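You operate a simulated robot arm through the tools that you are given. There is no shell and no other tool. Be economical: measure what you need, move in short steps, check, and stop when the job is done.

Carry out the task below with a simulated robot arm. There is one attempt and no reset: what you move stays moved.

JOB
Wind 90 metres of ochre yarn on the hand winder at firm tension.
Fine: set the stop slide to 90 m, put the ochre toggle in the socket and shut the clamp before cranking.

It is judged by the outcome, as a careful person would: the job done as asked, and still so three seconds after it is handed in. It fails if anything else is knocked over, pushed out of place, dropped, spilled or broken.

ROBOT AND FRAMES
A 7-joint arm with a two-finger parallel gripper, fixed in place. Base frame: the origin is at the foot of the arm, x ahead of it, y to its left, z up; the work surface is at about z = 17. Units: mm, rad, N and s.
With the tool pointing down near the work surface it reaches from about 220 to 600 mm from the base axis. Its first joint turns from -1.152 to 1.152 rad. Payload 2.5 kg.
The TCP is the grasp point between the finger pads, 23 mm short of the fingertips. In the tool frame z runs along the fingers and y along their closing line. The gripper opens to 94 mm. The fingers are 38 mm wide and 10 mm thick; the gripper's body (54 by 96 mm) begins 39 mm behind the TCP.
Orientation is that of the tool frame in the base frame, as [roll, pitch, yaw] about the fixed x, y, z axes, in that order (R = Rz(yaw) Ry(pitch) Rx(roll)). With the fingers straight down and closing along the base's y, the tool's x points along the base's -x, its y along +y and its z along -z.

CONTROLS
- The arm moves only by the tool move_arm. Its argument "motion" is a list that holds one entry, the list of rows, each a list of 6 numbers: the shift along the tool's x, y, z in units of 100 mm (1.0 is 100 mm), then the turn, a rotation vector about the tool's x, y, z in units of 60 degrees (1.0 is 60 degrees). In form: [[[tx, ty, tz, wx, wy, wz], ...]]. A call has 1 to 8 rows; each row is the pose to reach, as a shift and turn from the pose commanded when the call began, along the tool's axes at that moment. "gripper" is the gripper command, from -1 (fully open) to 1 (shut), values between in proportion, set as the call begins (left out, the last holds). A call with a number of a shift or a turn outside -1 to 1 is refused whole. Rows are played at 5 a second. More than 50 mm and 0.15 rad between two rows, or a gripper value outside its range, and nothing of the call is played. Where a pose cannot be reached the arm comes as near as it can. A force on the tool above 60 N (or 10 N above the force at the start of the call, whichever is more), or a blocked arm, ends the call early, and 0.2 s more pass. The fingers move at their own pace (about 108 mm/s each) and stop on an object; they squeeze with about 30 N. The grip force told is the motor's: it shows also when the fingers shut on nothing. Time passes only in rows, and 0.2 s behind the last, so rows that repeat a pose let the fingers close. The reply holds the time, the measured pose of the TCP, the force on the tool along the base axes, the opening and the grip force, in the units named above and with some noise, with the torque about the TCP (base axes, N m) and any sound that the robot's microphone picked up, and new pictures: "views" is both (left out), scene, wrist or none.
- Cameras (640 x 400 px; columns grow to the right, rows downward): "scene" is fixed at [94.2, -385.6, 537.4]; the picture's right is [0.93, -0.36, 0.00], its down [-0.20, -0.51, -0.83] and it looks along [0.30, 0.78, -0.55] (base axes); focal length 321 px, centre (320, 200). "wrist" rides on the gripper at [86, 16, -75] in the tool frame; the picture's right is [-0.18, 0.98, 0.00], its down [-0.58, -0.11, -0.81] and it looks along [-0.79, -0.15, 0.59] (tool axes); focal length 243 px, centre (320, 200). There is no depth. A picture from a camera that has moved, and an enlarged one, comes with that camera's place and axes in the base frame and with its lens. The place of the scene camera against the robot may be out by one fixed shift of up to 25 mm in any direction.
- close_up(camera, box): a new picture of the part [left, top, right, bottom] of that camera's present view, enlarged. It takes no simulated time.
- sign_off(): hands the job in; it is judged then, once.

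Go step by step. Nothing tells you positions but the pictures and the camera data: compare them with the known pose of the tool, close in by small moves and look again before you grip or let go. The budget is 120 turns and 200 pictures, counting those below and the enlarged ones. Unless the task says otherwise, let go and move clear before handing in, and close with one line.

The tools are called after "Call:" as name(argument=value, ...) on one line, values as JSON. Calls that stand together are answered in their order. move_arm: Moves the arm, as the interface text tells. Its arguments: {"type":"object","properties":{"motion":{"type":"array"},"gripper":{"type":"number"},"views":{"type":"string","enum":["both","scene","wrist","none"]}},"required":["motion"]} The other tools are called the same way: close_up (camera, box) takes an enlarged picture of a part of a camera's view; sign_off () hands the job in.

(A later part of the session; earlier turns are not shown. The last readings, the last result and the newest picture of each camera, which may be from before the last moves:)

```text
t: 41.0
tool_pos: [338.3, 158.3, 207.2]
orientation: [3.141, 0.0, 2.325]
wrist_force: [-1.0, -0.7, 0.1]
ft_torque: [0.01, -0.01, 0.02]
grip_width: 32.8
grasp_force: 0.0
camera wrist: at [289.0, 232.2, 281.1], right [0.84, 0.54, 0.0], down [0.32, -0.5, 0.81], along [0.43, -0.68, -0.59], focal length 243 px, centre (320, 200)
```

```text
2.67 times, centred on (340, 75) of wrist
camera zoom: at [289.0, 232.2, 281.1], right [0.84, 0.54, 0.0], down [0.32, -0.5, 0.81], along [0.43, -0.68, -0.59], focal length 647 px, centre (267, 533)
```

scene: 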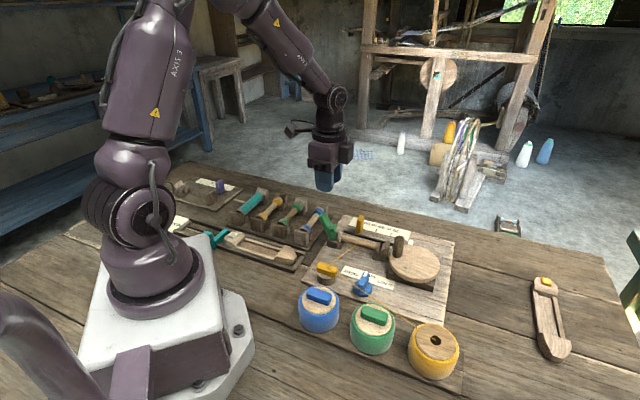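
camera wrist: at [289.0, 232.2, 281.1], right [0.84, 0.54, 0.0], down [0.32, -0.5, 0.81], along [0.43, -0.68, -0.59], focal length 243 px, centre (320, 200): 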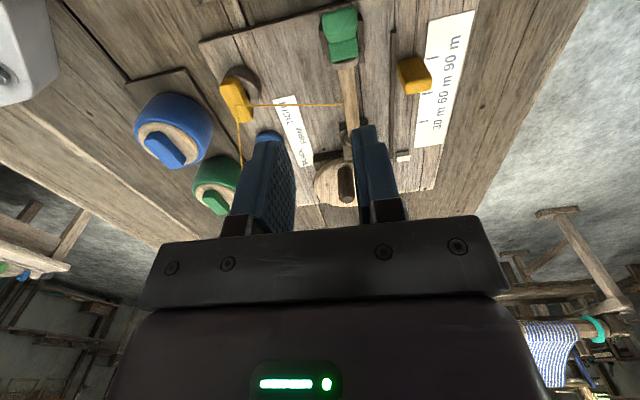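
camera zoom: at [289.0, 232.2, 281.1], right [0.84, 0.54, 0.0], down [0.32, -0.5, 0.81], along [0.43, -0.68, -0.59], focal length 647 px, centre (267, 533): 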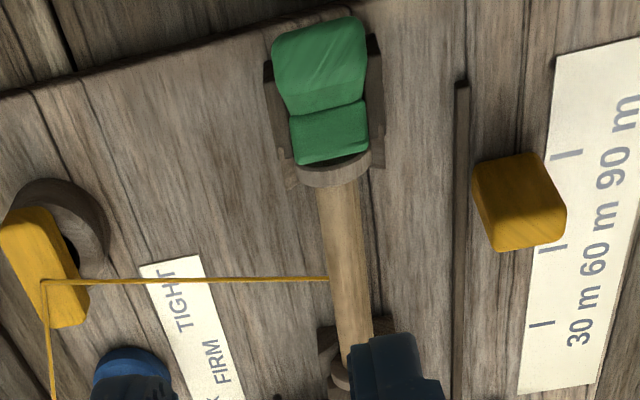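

The lever leans outward and its jaw must swing down towards the bobbin. I'll shut the fingers, turn so they lie across the push direction, and place them on the outer side of the lever.

Call:
move_arm(motion=[[[0.1, 0.03, 0, 0, 0, -0.13], [0.2, 0.06, 0, 0, 0, -0.26], [0.3, 0.09, 0, 0, 0, -0.39], [0.4, 0.12, 0, 0, 0, -0.52], [0.5, 0.15, 0, 0, 0, -0.65], [0.556, 0.153, 0, 0, 0, -0.77]]], gripper=1, views="none")

Call:
move_arm(motion=[[[0, 0, 0, 0, 0, -0.13], [0, 0, 0, 0, 0, -0.26], [0, 0, 0, 0, 0, -0.39], [0, 0, 0.1, 0, 0, -0.52], [0, 0, 0.25, 0, 0, -0.65], [0, 0, 0.4, 0, 0, -0.76], [0, 0, 0.4, 0, 0, -0.76]]])

Call:
close_up(camera="scene", box=[270, 170, 390, 245])

Call:
close_up(camera="wrist", box=[160, 0, 400, 150])

```text
t: 42.4
tool_pos: [311.2, 211.1, 208.9]
orientation: [-3.141, 0.0, 3.133]
wrist_force: [0.2, 0.4, -0.6]
ft_torque: [-0.01, -0.03, 0.0]
grip_width: 0.3
grasp_force: 29.9
```

```text
t: 44.0
tool_pos: [309.7, 210.9, 168.5]
orientation: [3.141, -0.002, -2.355]
wrist_force: [-0.3, -0.2, 0.5]
ft_torque: [-0.01, 0.02, -0.01]
grip_width: 0.3
grasp_force: 29.9
camera wrist: at [237.7, 158.7, 242.9], right [-0.57, 0.82, 0.0], down [0.49, 0.33, 0.81], along [0.66, 0.46, -0.59], focal length 243 px, centre (320, 200)
```

scene: 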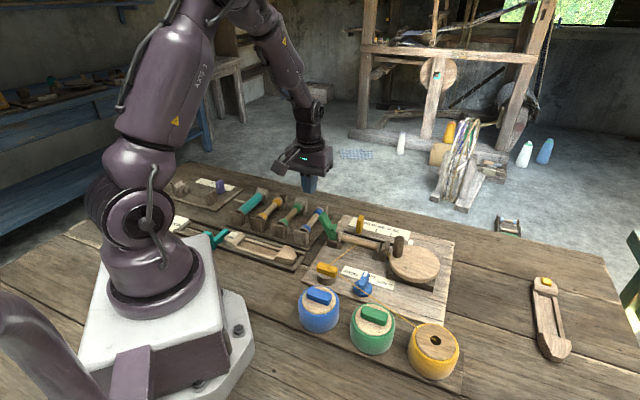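
wrist: 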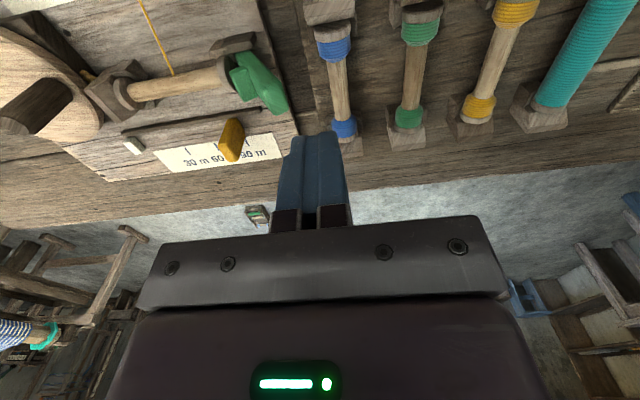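

```text
5.33 times, centred on (330, 208) of scene
camera zoom: at [94.2, -385.6, 537.4], right [0.93, -0.36, 0.0], down [-0.2, -0.51, -0.83], along [0.3, 0.78, -0.55], focal length 1714 px, centre (267, 160)
```

zoom: 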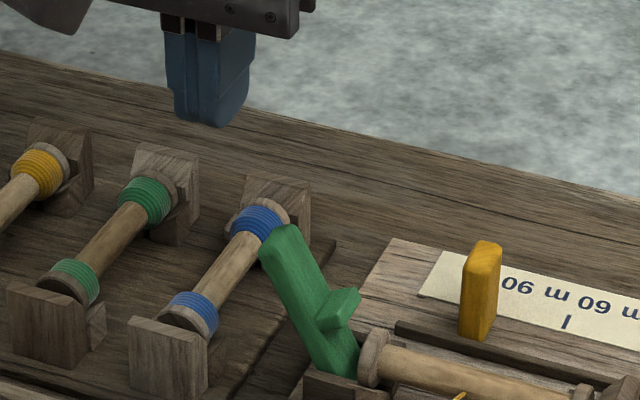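

```text
2.67 times, centred on (280, 75) of wrist
camera zoom: at [237.7, 158.7, 242.9], right [-0.57, 0.82, 0.0], down [0.49, 0.33, 0.81], along [0.66, 0.46, -0.59], focal length 647 px, centre (427, 533)
```

zoom: 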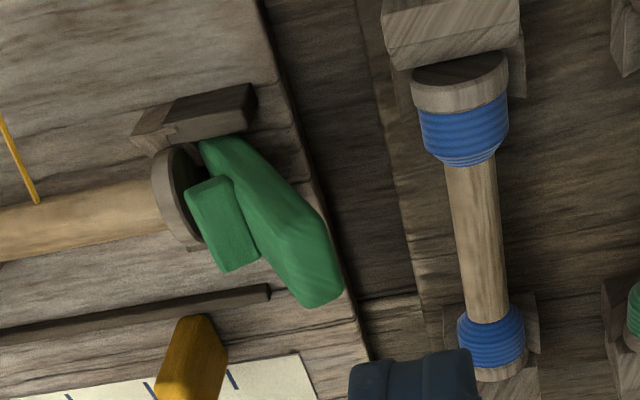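

The fingers are just outside the lever top. I'll shift 6 mm and lower so the tips sit at z≈71, clear of the blue bobbin.

Call:
move_arm(motion=[[[0, -0.06, 0.3, 0, 0, 0], [0, -0.06, 0.55, 0, 0, 0], [0, -0.06, 0.74, 0, 0, 0], [0, -0.06, 0.74, 0, 0, 0]]])

Call:
close_up(camera="scene", box=[270, 170, 390, 245])

Call:
close_up(camera="wrist", box=[160, 50, 400, 200])

```text
t: 45.0
tool_pos: [315.0, 205.5, 94.9]
orientation: [-3.141, 0.0, -2.356]
wrist_force: [-0.6, -0.2, 0.2]
ft_torque: [0.0, 0.0, -0.03]
grip_width: 0.2
grasp_force: 29.9
camera wrist: at [242.2, 155.0, 169.2], right [-0.56, 0.83, 0.0], down [0.49, 0.33, 0.81], along [0.67, 0.46, -0.59], focal length 243 px, centre (320, 200)
```

scene: 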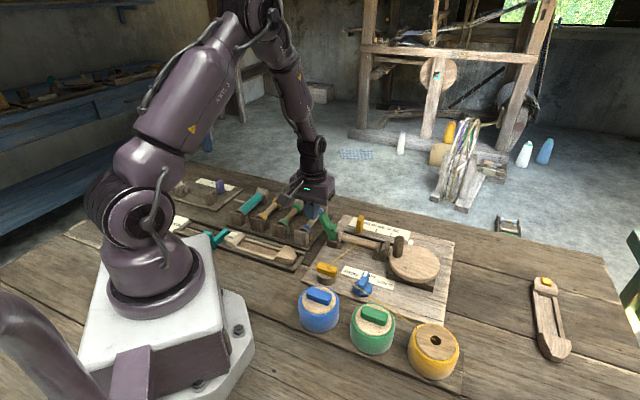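
wrist: 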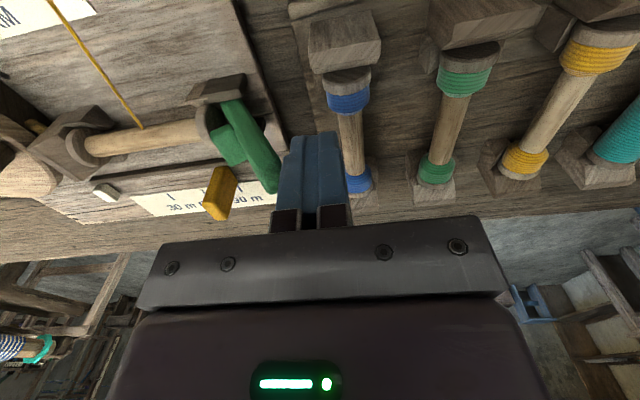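

```text
5.33 times, centred on (330, 208) of scene
camera zoom: at [94.2, -385.6, 537.4], right [0.93, -0.36, 0.0], down [-0.2, -0.51, -0.83], along [0.3, 0.78, -0.55], focal length 1714 px, centre (267, 160)
```

zoom: 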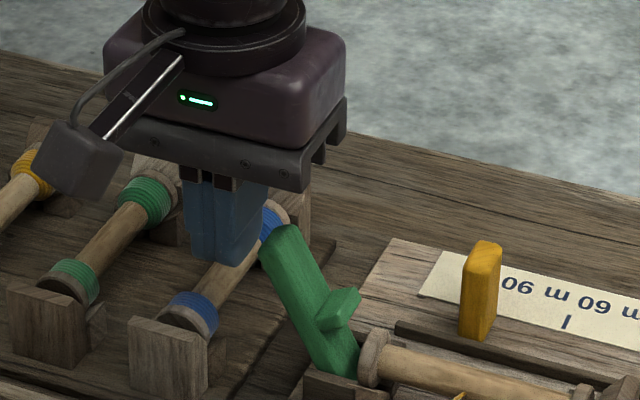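

```text
2.67 times, centred on (280, 125) of wrist
camera zoom: at [242.2, 155.0, 169.2], right [-0.56, 0.83, 0.0], down [0.49, 0.33, 0.81], along [0.67, 0.46, -0.59], focal length 647 px, centre (427, 400)
```

zoom: 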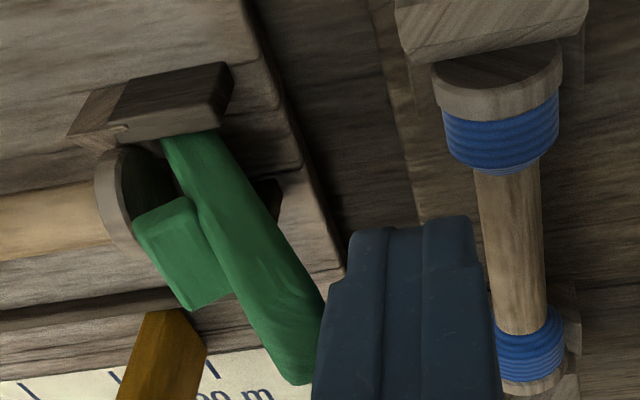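

The fingers sit right beside the lever top. I'll push it towards the bobbin in steps.

Call:
move_arm(motion=[[[0, -0.08, 0, 0, 0, 0], [0, -0.16, 0, 0, 0, 0], [0, -0.24, 0, 0, 0, 0], [0, -0.32, 0, 0, 0, 0], [0, -0.32, 0, 0, 0, 0]]])

Call:
close_up(camera="wrist", box=[160, 50, 400, 200])

```text
t: 46.0
tool_pos: [336.7, 183.2, 97.1]
orientation: [-3.141, 0.0, -2.354]
wrist_force: [-5.4, -1.9, 12.2]
ft_torque: [-0.09, -0.12, -0.06]
grip_width: 0.0
grasp_force: 30.2
stopped in row 5: the force on the tool passed its limit (the readings are from after the stop); the commanded pose is now the measured one
camera wrist: at [264.1, 132.5, 171.9], right [-0.57, 0.82, 0.0], down [0.49, 0.34, 0.81], along [0.66, 0.46, -0.59], focal length 243 px, centre (320, 200)
```

scene: 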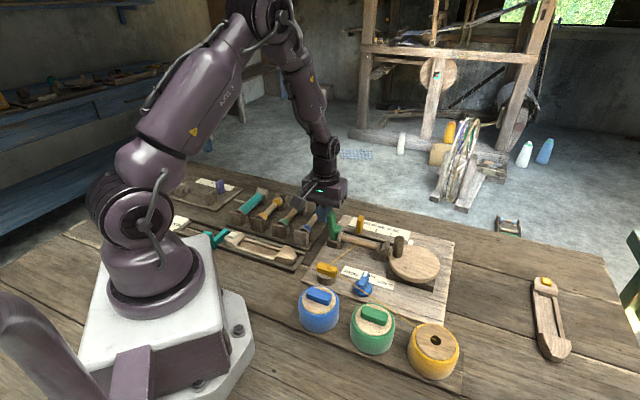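
wrist: 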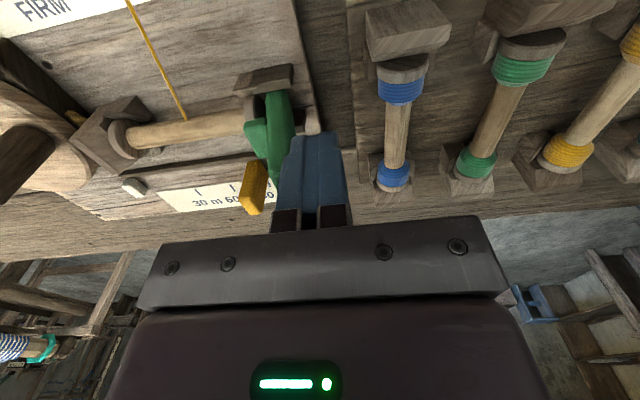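

```text
2.67 times, centred on (280, 125) of wrist
camera zoom: at [264.1, 132.5, 171.9], right [-0.57, 0.82, 0.0], down [0.49, 0.34, 0.81], along [0.66, 0.46, -0.59], focal length 647 px, centre (427, 400)
```

zoom: 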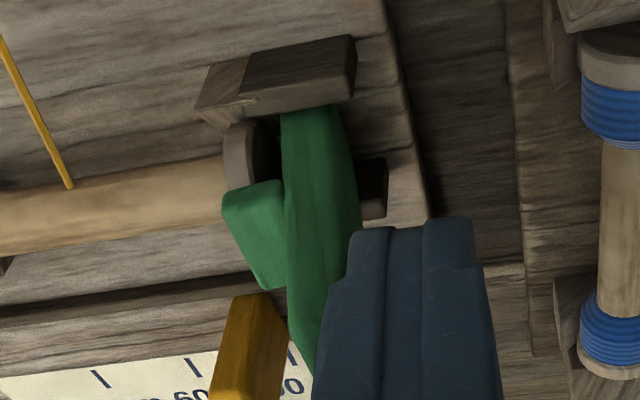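

Call:
close_up(camera="scene", box=[280, 190, 380, 255])

Call:
close_up(camera="wrist", box=[220, 80, 320, 180])

```text
6.15 times, centred on (330, 222) of scene
camera zoom: at [94.2, -385.6, 537.4], right [0.93, -0.36, 0.0], down [-0.2, -0.51, -0.83], along [0.3, 0.78, -0.55], focal length 1978 px, centre (258, 62)
```

zoom: 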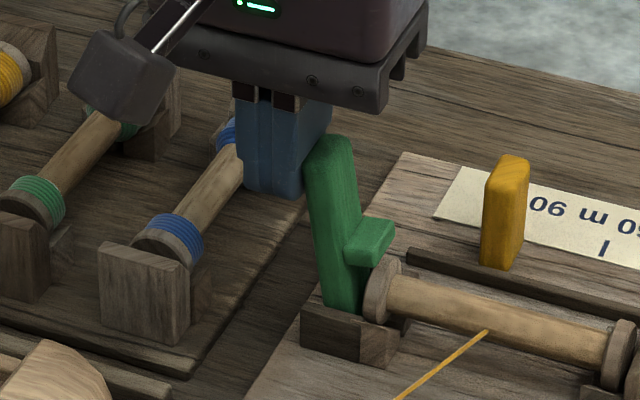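

```text
4.00 times, centred on (270, 130) of wrist
camera zoom: at [264.1, 132.5, 171.9], right [-0.57, 0.82, 0.0], down [0.49, 0.34, 0.81], along [0.66, 0.46, -0.59], focal length 970 px, centre (520, 480)
```

zoom: 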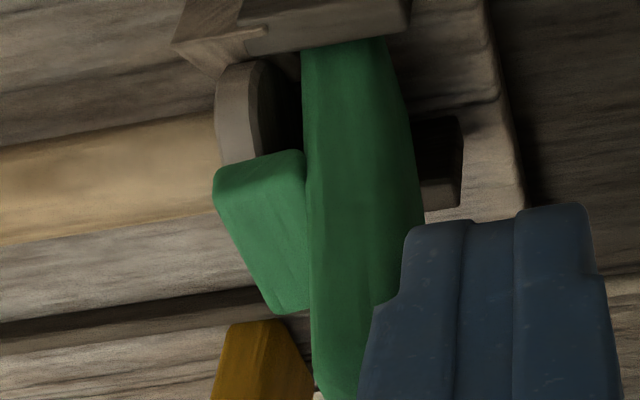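

The lever is almost upright, but the jaw doesn't yet rest on the bobbin flange. Pushing a bit further.

Call:
move_arm(motion=[[[0, -0.03, 0, 0, 0, 0], [0, -0.06, 0, 0, 0, 0], [0, -0.09, 0, 0, 0, 0], [0, -0.12, 0, 0, 0, 0], [0, -0.12, 0, 0, 0, 0]]])

Call:
close_up(camera="scene", box=[280, 190, 380, 255])

Call:
close_up(camera="wrist", box=[220, 80, 320, 180])

```text
t: 47.2
tool_pos: [347.2, 174.5, 98.3]
orientation: [-3.141, 0.001, -2.357]
wrist_force: [-16.8, -12.4, 52.7]
ft_torque: [-0.43, -0.28, -0.18]
grip_width: 0.0
grasp_force: 30.0
camera wrist: at [273.1, 124.4, 173.1], right [-0.56, 0.83, 0.0], down [0.49, 0.34, 0.81], along [0.67, 0.45, -0.59], focal length 243 px, centre (320, 200)
```

scene: 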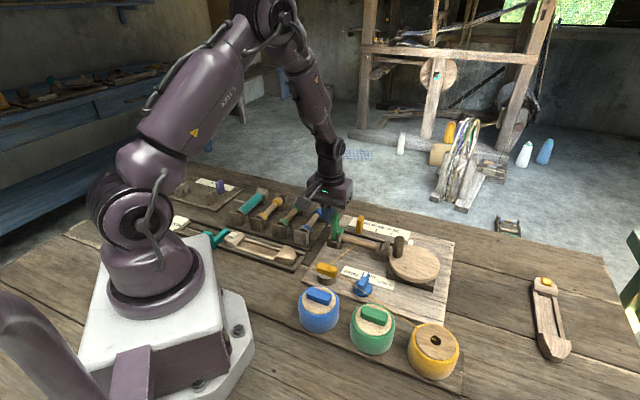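
wrist: 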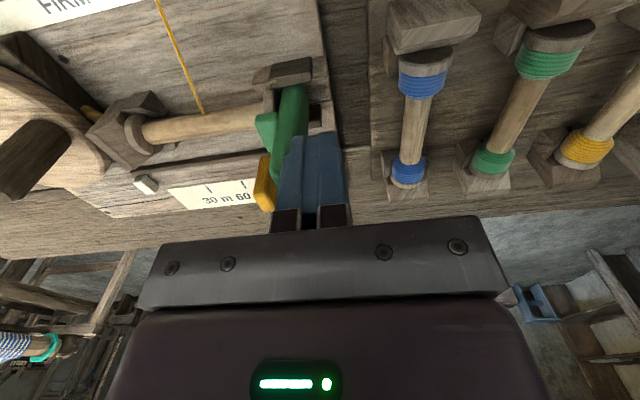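

```text
6.15 times, centred on (330, 222) of scene
camera zoom: at [94.0, -385.7, 537.4], right [0.93, -0.36, 0.0], down [-0.2, -0.51, -0.83], along [0.3, 0.78, -0.55], focal length 1978 px, centre (258, 62)
```

zoom: 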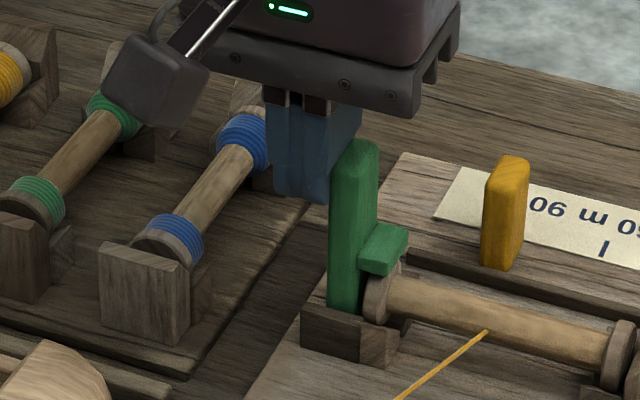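

```text
4.00 times, centred on (270, 130) of wrist
camera zoom: at [273.1, 124.4, 173.1], right [-0.56, 0.83, 0.0], down [0.49, 0.34, 0.81], along [0.67, 0.45, -0.59], focal length 970 px, centre (520, 480)
```

zoom: 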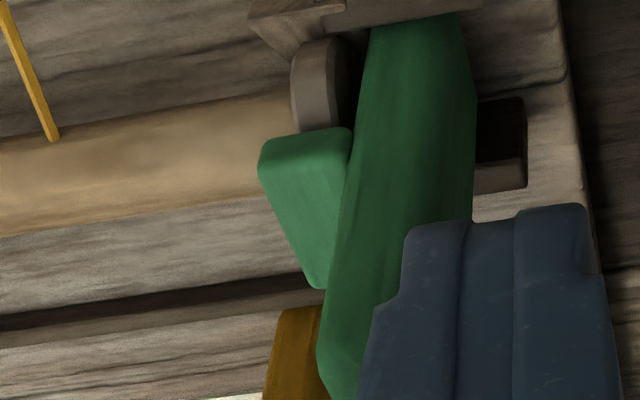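

The lever has swung past upright with the jaw over the flange. The upward force is high, so I'll back off and see where the lever stays.

Call:
move_arm(motion=[[[0, 0.03, -0.02, 0, 0, 0], [0, 0.15, -0.05, 0, 0, 0], [0, 0.3, -0.1, 0, 0, 0], [0, 0.3, -0.1, 0, 0, 0]]])

Call:
close_up(camera="scene", box=[280, 190, 380, 255])

Call:
close_up(camera="wrist", box=[180, 50, 340, 170])

```text
t: 48.2
tool_pos: [325.1, 196.3, 105.7]
orientation: [3.141, -0.002, -2.357]
wrist_force: [0.2, 0.5, 0.9]
ft_torque: [0.01, -0.01, -0.03]
grip_width: 0.3
grasp_force: 30.1
camera wrist: at [251.4, 144.9, 180.6], right [-0.57, 0.82, 0.0], down [0.49, 0.34, 0.81], along [0.66, 0.46, -0.59], focal length 243 px, centre (320, 200)
```

scene: 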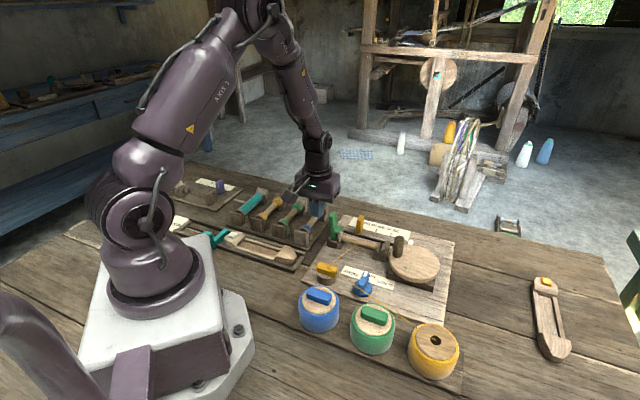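
wrist: 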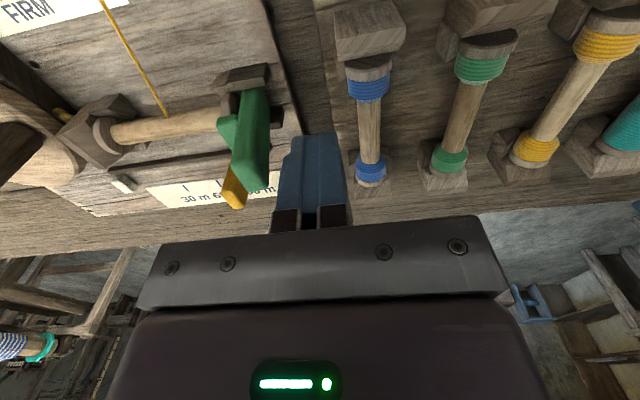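

```text
6.15 times, centred on (330, 222) of scene
camera zoom: at [94.2, -385.6, 537.4], right [0.93, -0.36, 0.0], down [-0.2, -0.51, -0.83], along [0.3, 0.78, -0.55], focal length 1978 px, centre (258, 62)
```

zoom: 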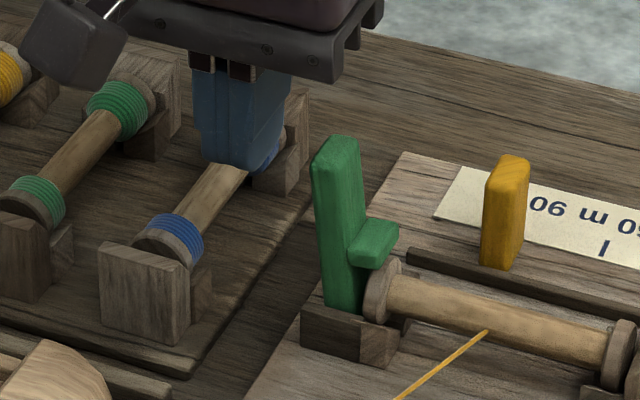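

```text
3.33 times, centred on (260, 110) of wrist
camera zoom: at [251.4, 144.9, 180.6], right [-0.57, 0.82, 0.0], down [0.49, 0.34, 0.81], along [0.66, 0.46, -0.59], focal length 809 px, centre (520, 500)
```

zoom: 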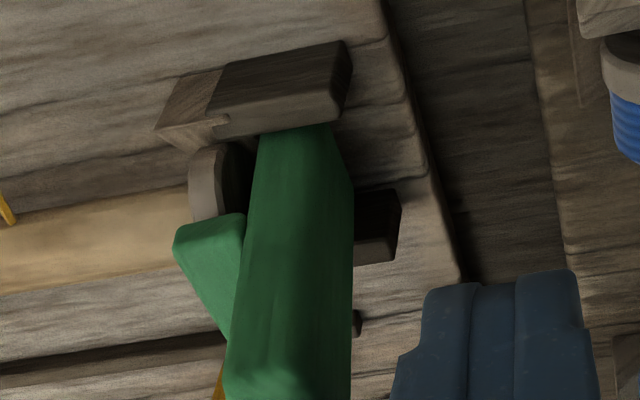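

The lever settled upright with its jaw down on the flange, so the clamp is shut. Now I'll rise and go to the crank, whose handle I put at about (452,41).

Call:
move_arm(motion=[[[0, 0.05, -0.3, 0, 0, 0], [0, 0.05, -0.65, 0, 0, 0], [0.05, -0.2, -0.7, 0, 0, 0], [0.1, -0.6, -0.7, 0, 0, 0], [0.1, -1.0, -0.7, 0, 0, 0]]], gripper=0, views="none")

Call:
move_arm(motion=[[[0, -0.4, 0, 0, 0, 0], [0.05, -0.8, 0, 0, 0, 0], [0.09, -1.0, 0, 0, 0, 0], [0.09, -1.0, 0, 0, 0, 0]]])

Call:
close_up(camera="wrist", box=[200, 0, 440, 150])

Call:
close_up(camera="scene", box=[310, 200, 450, 290])

```text
t: 49.4
tool_pos: [385.5, 119.0, 177.2]
orientation: [3.141, -0.002, -2.352]
wrist_force: [-0.1, 0.2, -0.4]
ft_torque: [-0.02, -0.01, -0.01]
grip_width: 47.0
grasp_force: 0.1
```

```text
t: 50.4
tool_pos: [452.7, 41.3, 176.3]
orientation: [-3.141, 0.0, -2.354]
wrist_force: [-0.6, 0.1, 0.2]
ft_torque: [-0.01, 0.01, -0.01]
grip_width: 47.4
grasp_force: 0.0
camera wrist: at [379.7, -9.5, 250.4], right [-0.57, 0.82, 0.0], down [0.49, 0.34, 0.81], along [0.66, 0.46, -0.59], focal length 243 px, centre (320, 200)
```

scene: 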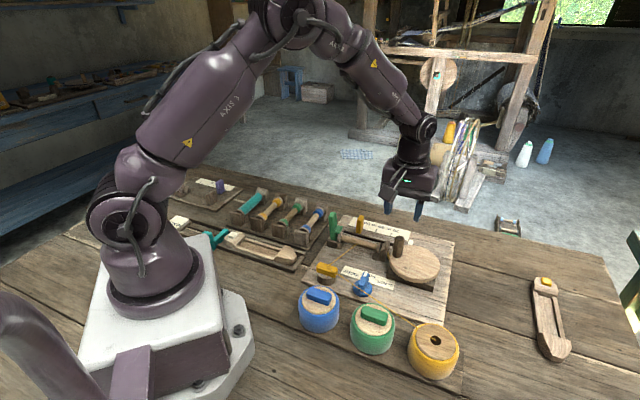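
wrist: 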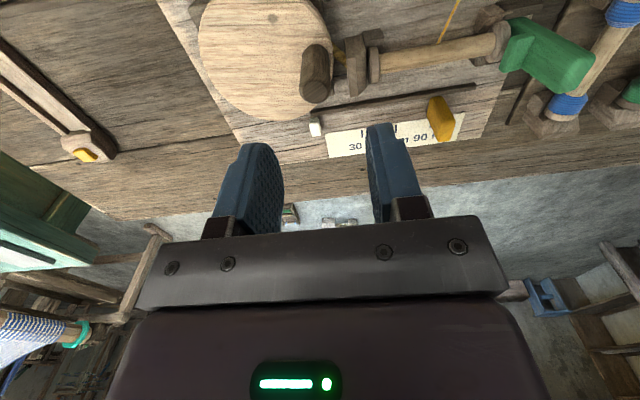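

```text
2.67 times, centred on (320, 75) of wrist
camera zoom: at [379.7, -9.5, 250.4], right [-0.57, 0.82, 0.0], down [0.49, 0.34, 0.81], along [0.66, 0.46, -0.59], focal length 647 px, centre (320, 533)
```

zoom: 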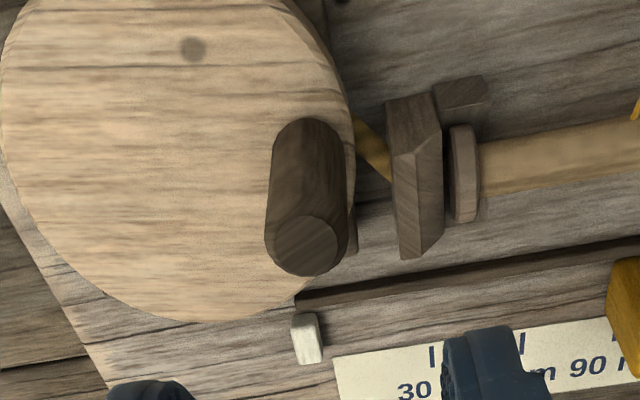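

```text
4.44 times, centred on (380, 245) of scene
camera zoom: at [94.2, -385.6, 537.4], right [0.93, -0.36, 0.0], down [-0.2, -0.51, -0.83], along [0.3, 0.78, -0.55], focal length 1429 px, centre (53, 0)
```

zoom: 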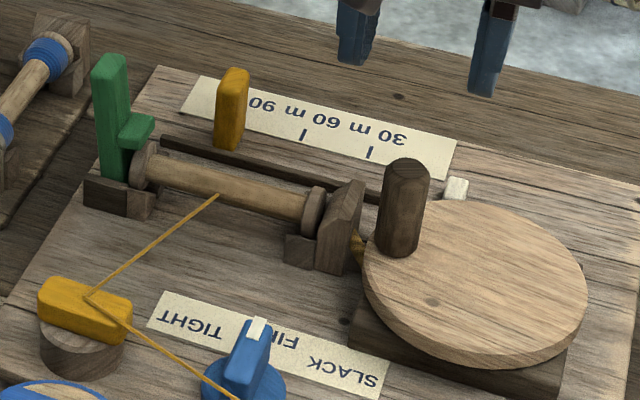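

The crank handle is a 20 mm post at about (456,40), with its top at z≈90. I'll lower over it and check before gripping.

Call:
move_arm(motion=[[[-0.018, -0.036, 0.25, 0, 0, 0], [-0.018, -0.036, 0.5, 0, 0, 0], [-0.018, -0.036, 0.55, 0, 0, 0]]])

Call:
close_up(camera="wrist", box=[200, 50, 440, 200])

Call:
close_up(camera="scene", box=[310, 200, 450, 290])

```text
t: 51.2
tool_pos: [458.2, 41.0, 120.3]
orientation: [3.141, -0.001, -2.357]
wrist_force: [-0.8, -0.5, 0.4]
ft_torque: [0.01, -0.02, 0.01]
grip_width: 47.2
grasp_force: 0.1
camera wrist: at [383.4, -9.6, 194.8], right [-0.57, 0.82, 0.0], down [0.49, 0.34, 0.81], along [0.66, 0.46, -0.59], focal length 243 px, centre (320, 200)
```

scene: 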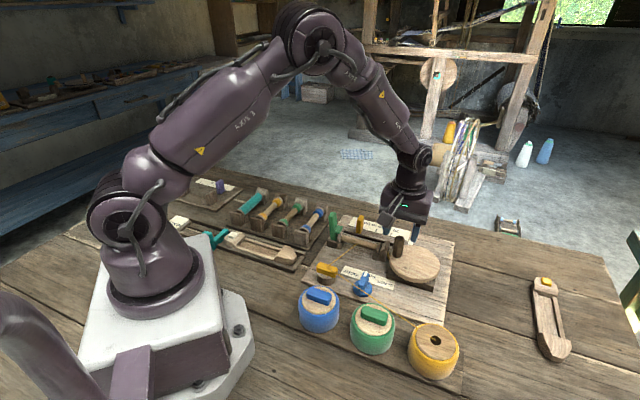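
wrist: 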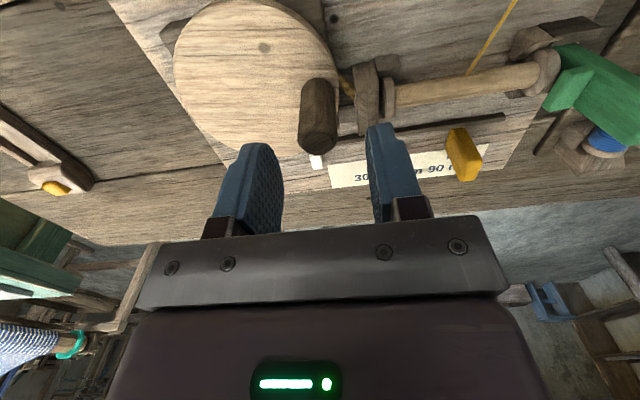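

```text
2.67 times, centred on (320, 125) of wrist
camera zoom: at [383.4, -9.6, 194.8], right [-0.57, 0.82, 0.0], down [0.49, 0.34, 0.81], along [0.66, 0.46, -0.59], focal length 647 px, centre (320, 400)
```

zoom: 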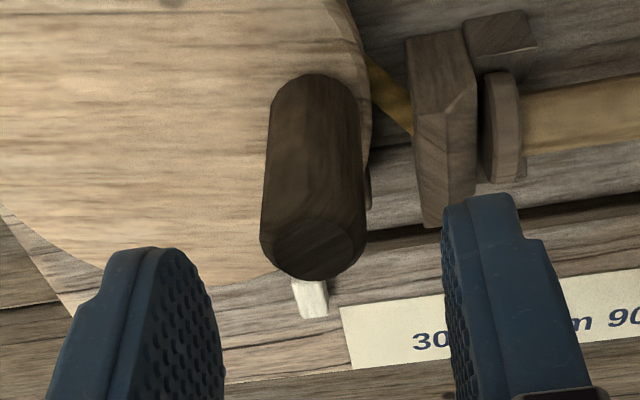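

```text
4.44 times, centred on (380, 245) of scene
camera zoom: at [94.2, -385.6, 537.4], right [0.93, -0.36, 0.0], down [-0.2, -0.51, -0.83], along [0.3, 0.78, -0.55], focal length 1429 px, centre (53, 0)
```

zoom: 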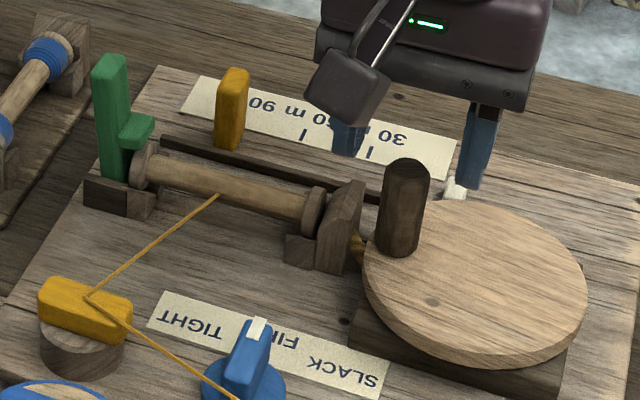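

The handle is centred between the fingers. Lowering and gripping it.

Call:
move_arm(motion=[[[0.02, -0.01, 0.15, 0, 0, 0], [0.02, -0.01, 0.27, 0, 0, 0], [0.02, -0.01, 0.27, 0, 0, 0]]], views="none")

Call:
move_arm(motion=[[[0, 0, 0, 0, 0, 0], [0, 0, 0, 0, 0, 0], [0, 0, 0, 0, 0, 0]]], gripper=1)

Call:
close_up(camera="wrist", box=[200, 50, 440, 200])

```text
t: 52.0
tool_pos: [457.2, 38.7, 94.3]
orientation: [-3.14, -0.002, -2.357]
wrist_force: [0.1, 0.3, -0.1]
ft_torque: [0.03, 0.01, 0.04]
grip_width: 46.8
grasp_force: 0.1
```

```text
t: 52.8
tool_pos: [456.2, 40.9, 93.8]
orientation: [3.141, 0.0, -2.354]
wrist_force: [-4.7, 6.1, 1.3]
ft_torque: [-0.41, -0.27, 0.0]
grip_width: 21.6
grasp_force: 45.2
camera wrist: at [382.8, -11.7, 168.0], right [-0.57, 0.82, 0.0], down [0.49, 0.33, 0.81], along [0.66, 0.46, -0.59], focal length 243 px, centre (320, 200)
```

scene: 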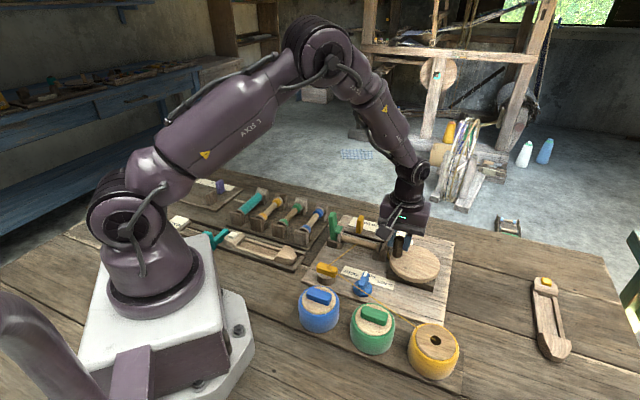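
wrist: 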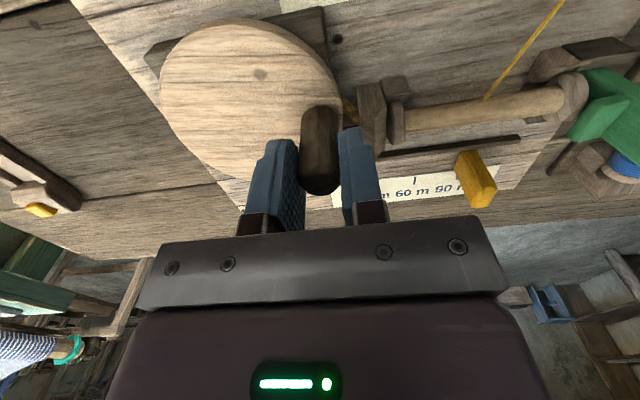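

```text
2.67 times, centred on (320, 125) of wrist
camera zoom: at [382.8, -11.7, 168.0], right [-0.57, 0.82, 0.0], down [0.49, 0.33, 0.81], along [0.66, 0.46, -0.59], focal length 647 px, centre (320, 400)
```

zoom: 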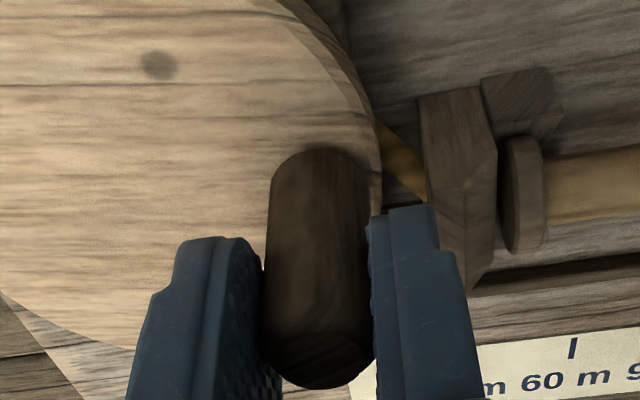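

The handle is gripped (21.6 mm). I'll try a 30° clockwise arc about an estimated centre of (479,9) and read the side forces.

Call:
move_arm(motion=[[[-0.05, -0.012, 0, 0, 0, 0], [-0.098, -0.03, 0, 0, 0, 0], [-0.143, -0.055, 0, 0, 0, 0], [-0.185, -0.084, 0, 0, 0, 0], [-0.185, -0.084, 0, 0, 0, 0]]])

Call:
close_up(camera="wrist", box=[200, 50, 440, 200])

Call:
close_up(camera="scene", box=[310, 200, 450, 290])

```text
t: 54.0
tool_pos: [473.5, 49.9, 94.7]
orientation: [3.135, 0.002, -2.35]
wrist_force: [-8.5, 27.8, -16.2]
ft_torque: [-0.78, 0.3, -0.02]
grip_width: 21.6
grasp_force: 45.1
camera wrist: at [400.7, -2.3, 168.0], right [-0.57, 0.82, 0.01], down [0.49, 0.33, 0.81], along [0.66, 0.46, -0.59], focal length 243 px, centre (320, 200)
```

scene: 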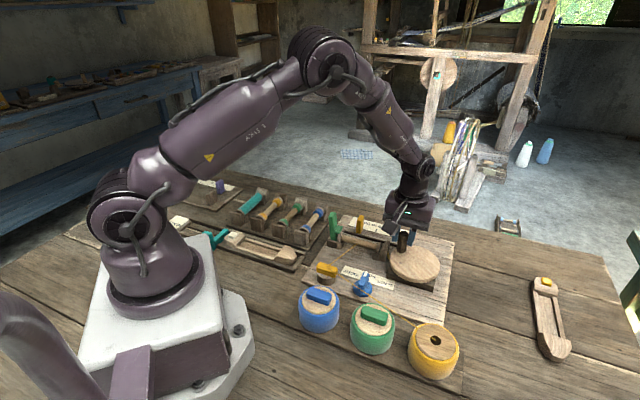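
wrist: 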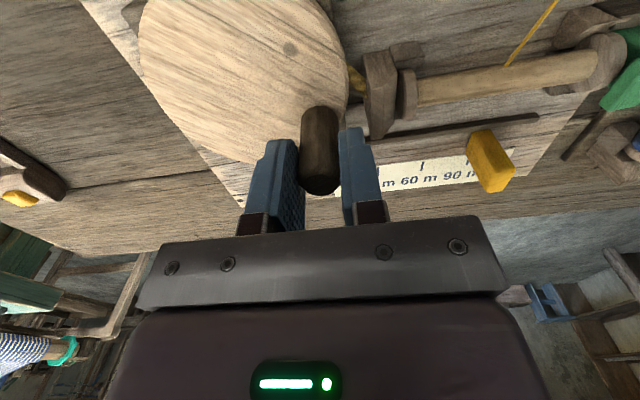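

```text
2.67 times, centred on (320, 125) of wrist
camera zoom: at [400.7, -2.3, 168.0], right [-0.57, 0.82, 0.01], down [0.49, 0.33, 0.81], along [0.66, 0.46, -0.59], focal length 647 px, centre (320, 400)
```

zoom: 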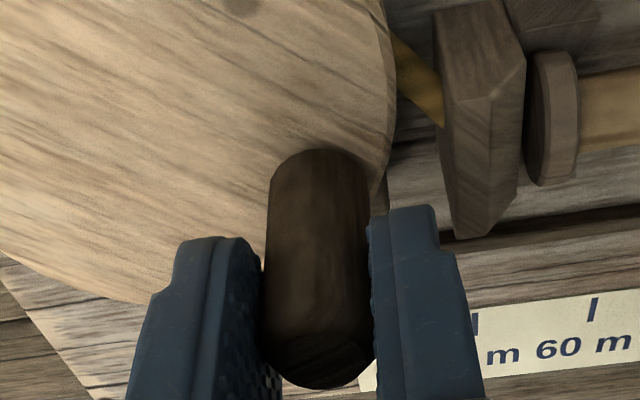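

```text
4.44 times, centred on (380, 245) of scene
camera zoom: at [94.3, -385.5, 537.4], right [0.93, -0.36, 0.0], down [-0.2, -0.51, -0.83], along [0.3, 0.78, -0.55], focal length 1429 px, centre (53, 0)
```

zoom: 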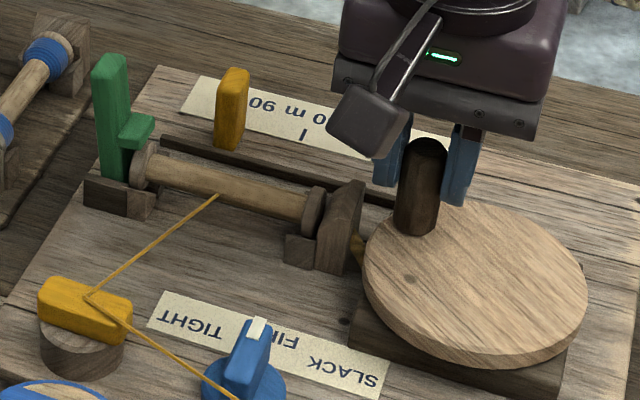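

The disc turns and I've refined the centre to about (482.5,11.5) with radius 39. Continuing clockwise for about 160°.

Call:
move_arm(motion=[[[-0.117, -0.084, 0, 0, 0, 0], [-0.179, -0.228, 0, 0, 0, 0], [-0.181, -0.385, 0, 0, 0, 0], [-0.121, -0.53, 0, 0, 0, 0], [-0.009, -0.64, 0, 0, 0, 0], [0.138, -0.698, 0, 0, 0, 0], [0.295, -0.694, 0, 0, 0, 0], [0.295, -0.694, 0, 0, 0, 0]]])

Call:
close_up(camera="scene", box=[310, 200, 450, 290])

```text
t: 55.8
tool_pos: [504.5, -24.1, 96.5]
orientation: [3.141, 0.001, -2.354]
wrist_force: [-4.7, 4.4, 19.8]
ft_torque: [-0.39, 1.24, 0.05]
grip_width: 21.3
grasp_force: 45.3
camera wrist: at [431.0, -75.2, 170.4], right [-0.57, 0.82, 0.0], down [0.49, 0.34, 0.81], along [0.67, 0.46, -0.59], focal length 243 px, centre (320, 200)
```

scene: 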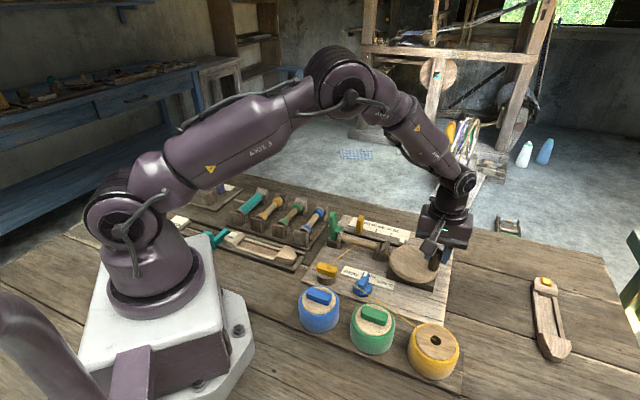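
wrist: 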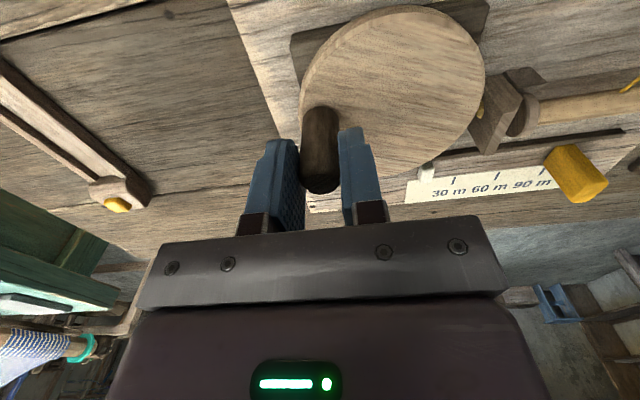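

```text
4.44 times, centred on (380, 245) of scene
camera zoom: at [94.1, -385.6, 537.4], right [0.93, -0.36, 0.0], down [-0.2, -0.51, -0.83], along [0.3, 0.78, -0.55], focal length 1429 px, centre (53, 0)
```

zoom: 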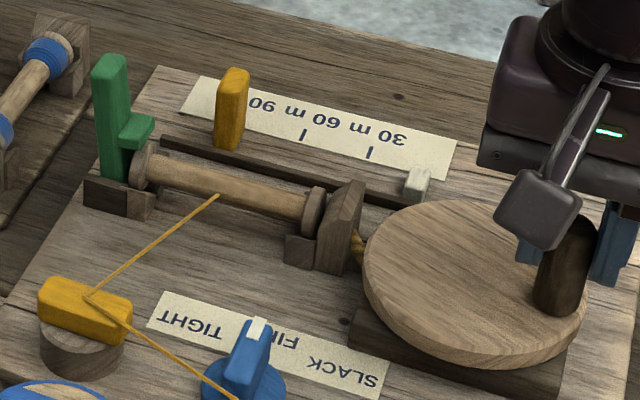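

The white rider is advancing along the rail towards the stop (about 30 m per turn). I'll keep cranking clockwise with the refined circle.

Call:
move_arm(motion=[[[0.19, 0.078, 0, 0, 0, 0], [0.301, 0.256, 0, 0, 0, 0], [0.309, 0.465, 0, 0, 0, 0], [0.21, 0.65, 0, 0, 0, 0], [0.032, 0.761, 0, 0, 0, 0], [-0.177, 0.769, 0, 0, 0, 0], [-0.362, 0.67, 0, 0, 0, 0], [-0.473, 0.492, 0, 0, 0, 0]]], views="scene")

Call:
close_up(camera="scene", box=[310, 200, 450, 290])

```text
t: 57.6
tool_pos: [502.9, 43.1, 95.9]
orientation: [-3.137, 0.005, -2.357]
wrist_force: [3.4, 7.9, 15.7]
ft_torque: [0.64, 0.01, -0.02]
grip_width: 21.4
grasp_force: 44.9
```

scene: 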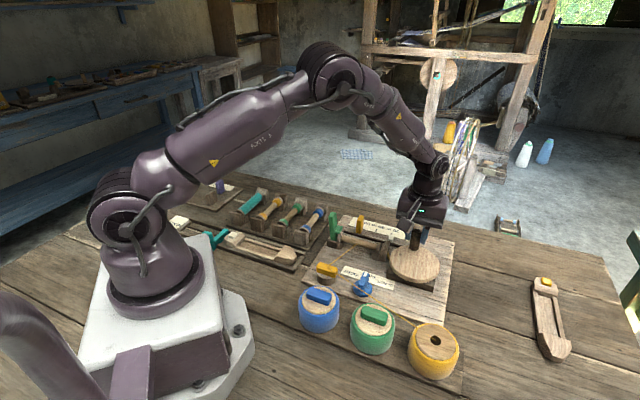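

```text
4.44 times, centred on (380, 245) of scene
camera zoom: at [94.2, -385.6, 537.4], right [0.93, -0.36, 0.0], down [-0.2, -0.51, -0.83], along [0.3, 0.78, -0.55], focal length 1429 px, centre (53, 0)
```

zoom: 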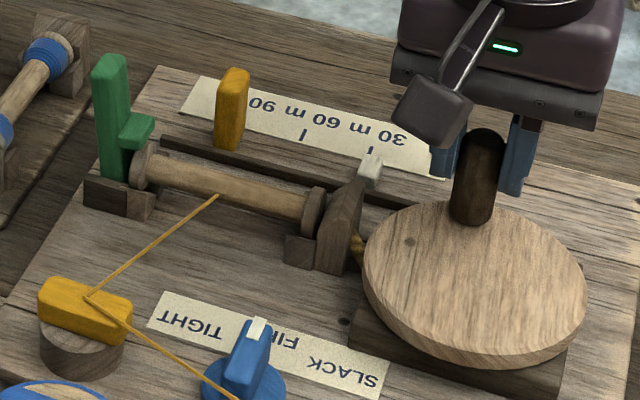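

The rider is at about 30 m after a bit over one turn. Continuing.

Call:
move_arm(motion=[[[-0.003, -0.208, 0, 0, 0, 0], [0.095, -0.391, 0, 0, 0, 0], [0.27, -0.5, 0, 0, 0, 0], [0.477, -0.508, 0, 0, 0, 0], [0.66, -0.41, 0, 0, 0, 0], [0.769, -0.235, 0, 0, 0, 0], [0.777, -0.028, 0, 0, 0, 0], [0.679, 0.155, 0, 0, 0, 0]]], views="scene")

Call:
close_up(camera="scene", box=[310, 200, 450, 290])

```text
t: 59.4
tool_pos: [441.6, 4.2, 94.9]
orientation: [-3.14, -0.003, -2.358]
wrist_force: [17.4, 1.9, -8.0]
ft_torque: [-0.38, 0.95, -0.04]
grip_width: 21.4
grasp_force: 45.1
```

scene: 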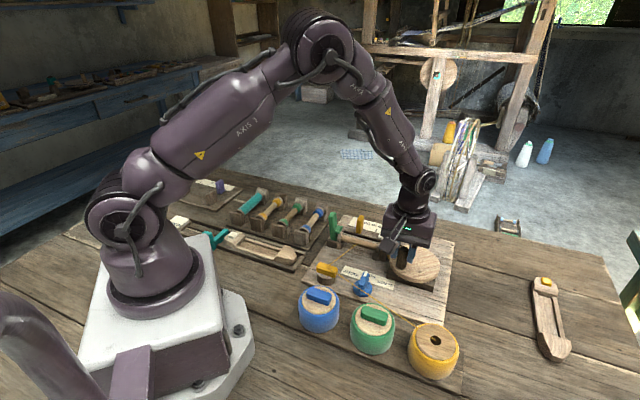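

```text
4.44 times, centred on (380, 245) of scene
camera zoom: at [94.3, -385.6, 537.4], right [0.93, -0.36, 0.0], down [-0.2, -0.51, -0.83], along [0.3, 0.78, -0.55], focal length 1429 px, centre (53, 0)
```

zoom: 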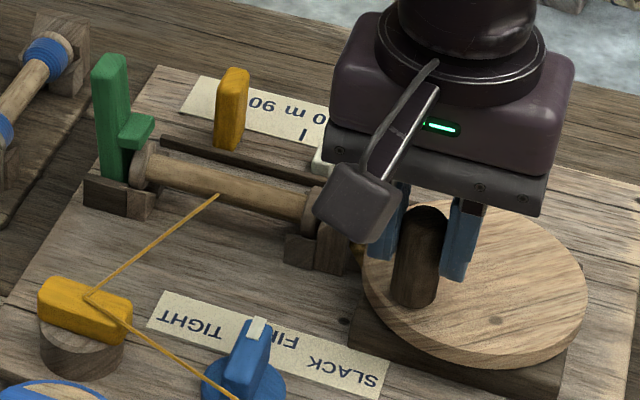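

The rider is near 50 m. Continuing with the same circle.

Call:
move_arm(motion=[[[-0.175, 0.109, 0, 0, 0, 0], [-0.382, 0.117, 0, 0, 0, 0], [-0.565, 0.019, 0, 0, 0, 0], [-0.674, -0.156, 0, 0, 0, 0], [-0.682, -0.363, 0, 0, 0, 0], [-0.584, -0.546, 0, 0, 0, 0], [-0.409, -0.655, 0, 0, 0, 0], [-0.202, -0.663, 0, 0, 0, 0]]], views="scene")

Call:
close_up(camera="scene", box=[310, 200, 450, 290])

```text
t: 61.2
tool_pos: [505.0, -23.7, 94.7]
orientation: [-3.142, 0.003, -2.351]
wrist_force: [-7.5, 12.9, 18.8]
ft_torque: [-0.38, 0.67, 0.01]
grip_width: 21.1
grasp_force: 45.3
```

scene: 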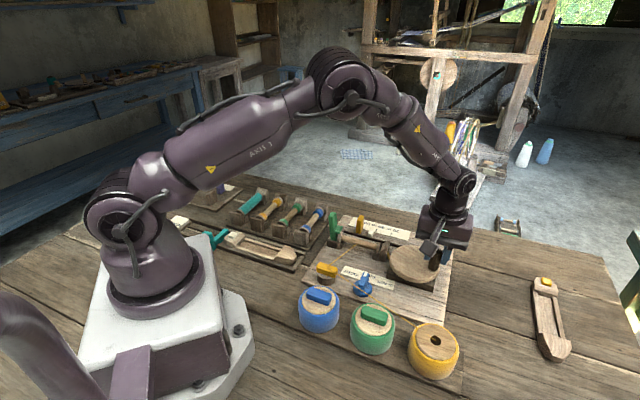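

```text
4.44 times, centred on (380, 245) of scene
camera zoom: at [94.2, -385.5, 537.4], right [0.93, -0.36, 0.0], down [-0.2, -0.51, -0.83], along [0.3, 0.78, -0.55], focal length 1429 px, centre (53, 0)
```

zoom: 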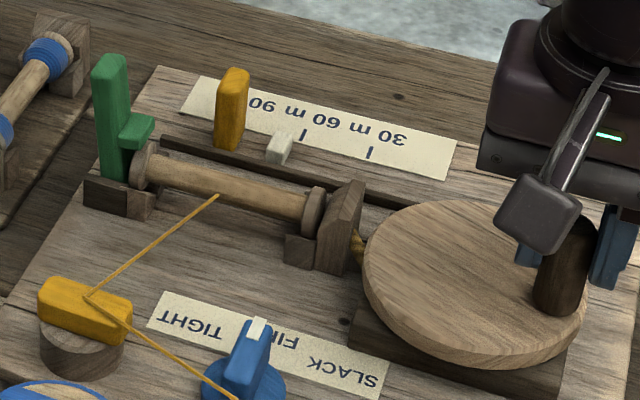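

The rider is just short of the stop slide. I'll go on in finer steps to meet the stop gently.

Call:
move_arm(motion=[[[0.128, 0.055, 0, 0, 0, 0], [0.229, 0.149, 0, 0, 0, 0], [0.292, 0.273, 0, 0, 0, 0], [0.309, 0.411, 0, 0, 0, 0], [0.278, 0.546, 0, 0, 0, 0], [0.202, 0.663, 0, 0, 0, 0], [0.202, 0.663, 0, 0, 0, 0]]], views="scene")

Call:
close_up(camera="scene", box=[310, 200, 450, 290])

```text
t: 62.8
tool_pos: [442.8, 5.1, 94.0]
orientation: [-3.141, -0.001, -2.357]
wrist_force: [5.4, 0.2, 11.2]
ft_torque: [-0.44, 0.23, 0.02]
grip_width: 20.9
grasp_force: 45.2
```

scene: 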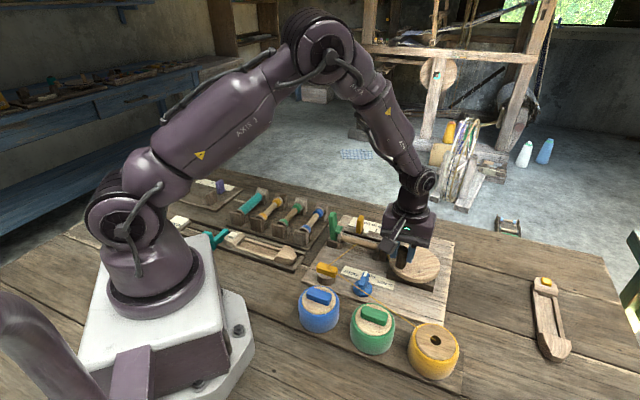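

```text
4.44 times, centred on (380, 245) of scene
camera zoom: at [94.2, -385.6, 537.4], right [0.93, -0.36, 0.0], down [-0.2, -0.51, -0.83], along [0.3, 0.78, -0.55], focal length 1429 px, centre (53, 0)
```

zoom: 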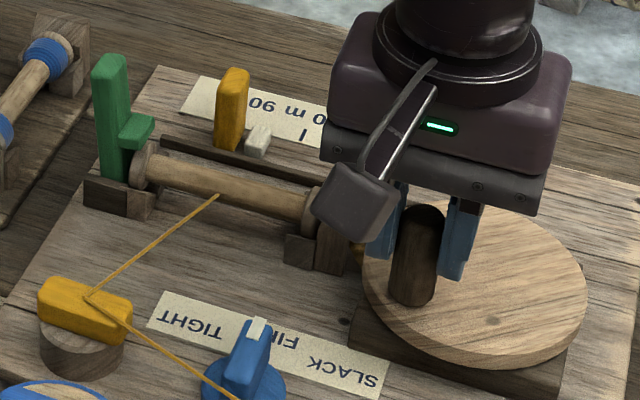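

The rider is almost touching the slide. I'll advance another 30° carefully.

Call:
move_arm(motion=[[[-0.04, 0.035, 0, 0, 0, 0], [-0.08, 0.066, 0, 0, 0, 0], [-0.127, 0.09, 0, 0, 0, 0], [-0.175, 0.109, 0, 0, 0, 0], [-0.175, 0.109, 0, 0, 0, 0]]], views="scene")

Call:
close_up(camera="scene", box=[330, 195, 410, 255])

```text
t: 64.0
tool_pos: [447.3, 27.1, 94.9]
orientation: [3.14, -0.001, -2.354]
wrist_force: [-13.2, 6.1, 25.7]
ft_torque: [-0.45, 0.45, 0.02]
grip_width: 21.4
grasp_force: 44.5
```

scene: 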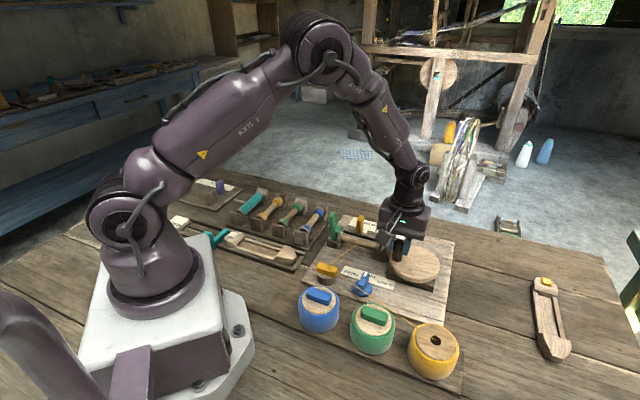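

```text
6.67 times, centred on (370, 225) of scene
camera zoom: at [94.1, -385.6, 537.4], right [0.93, -0.36, 0.0], down [-0.2, -0.51, -0.83], along [0.3, 0.78, -0.55], focal length 2143 px, centre (-13, 33)
```

zoom: 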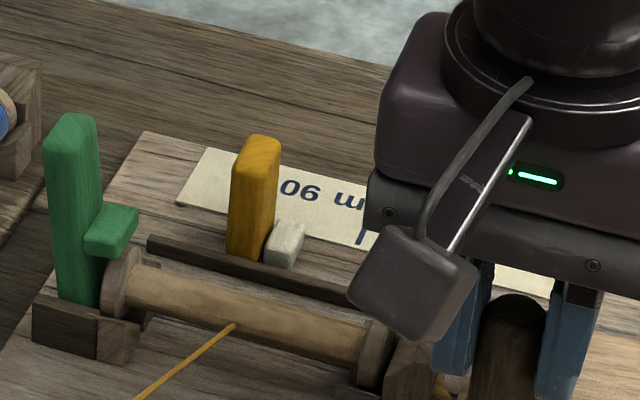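

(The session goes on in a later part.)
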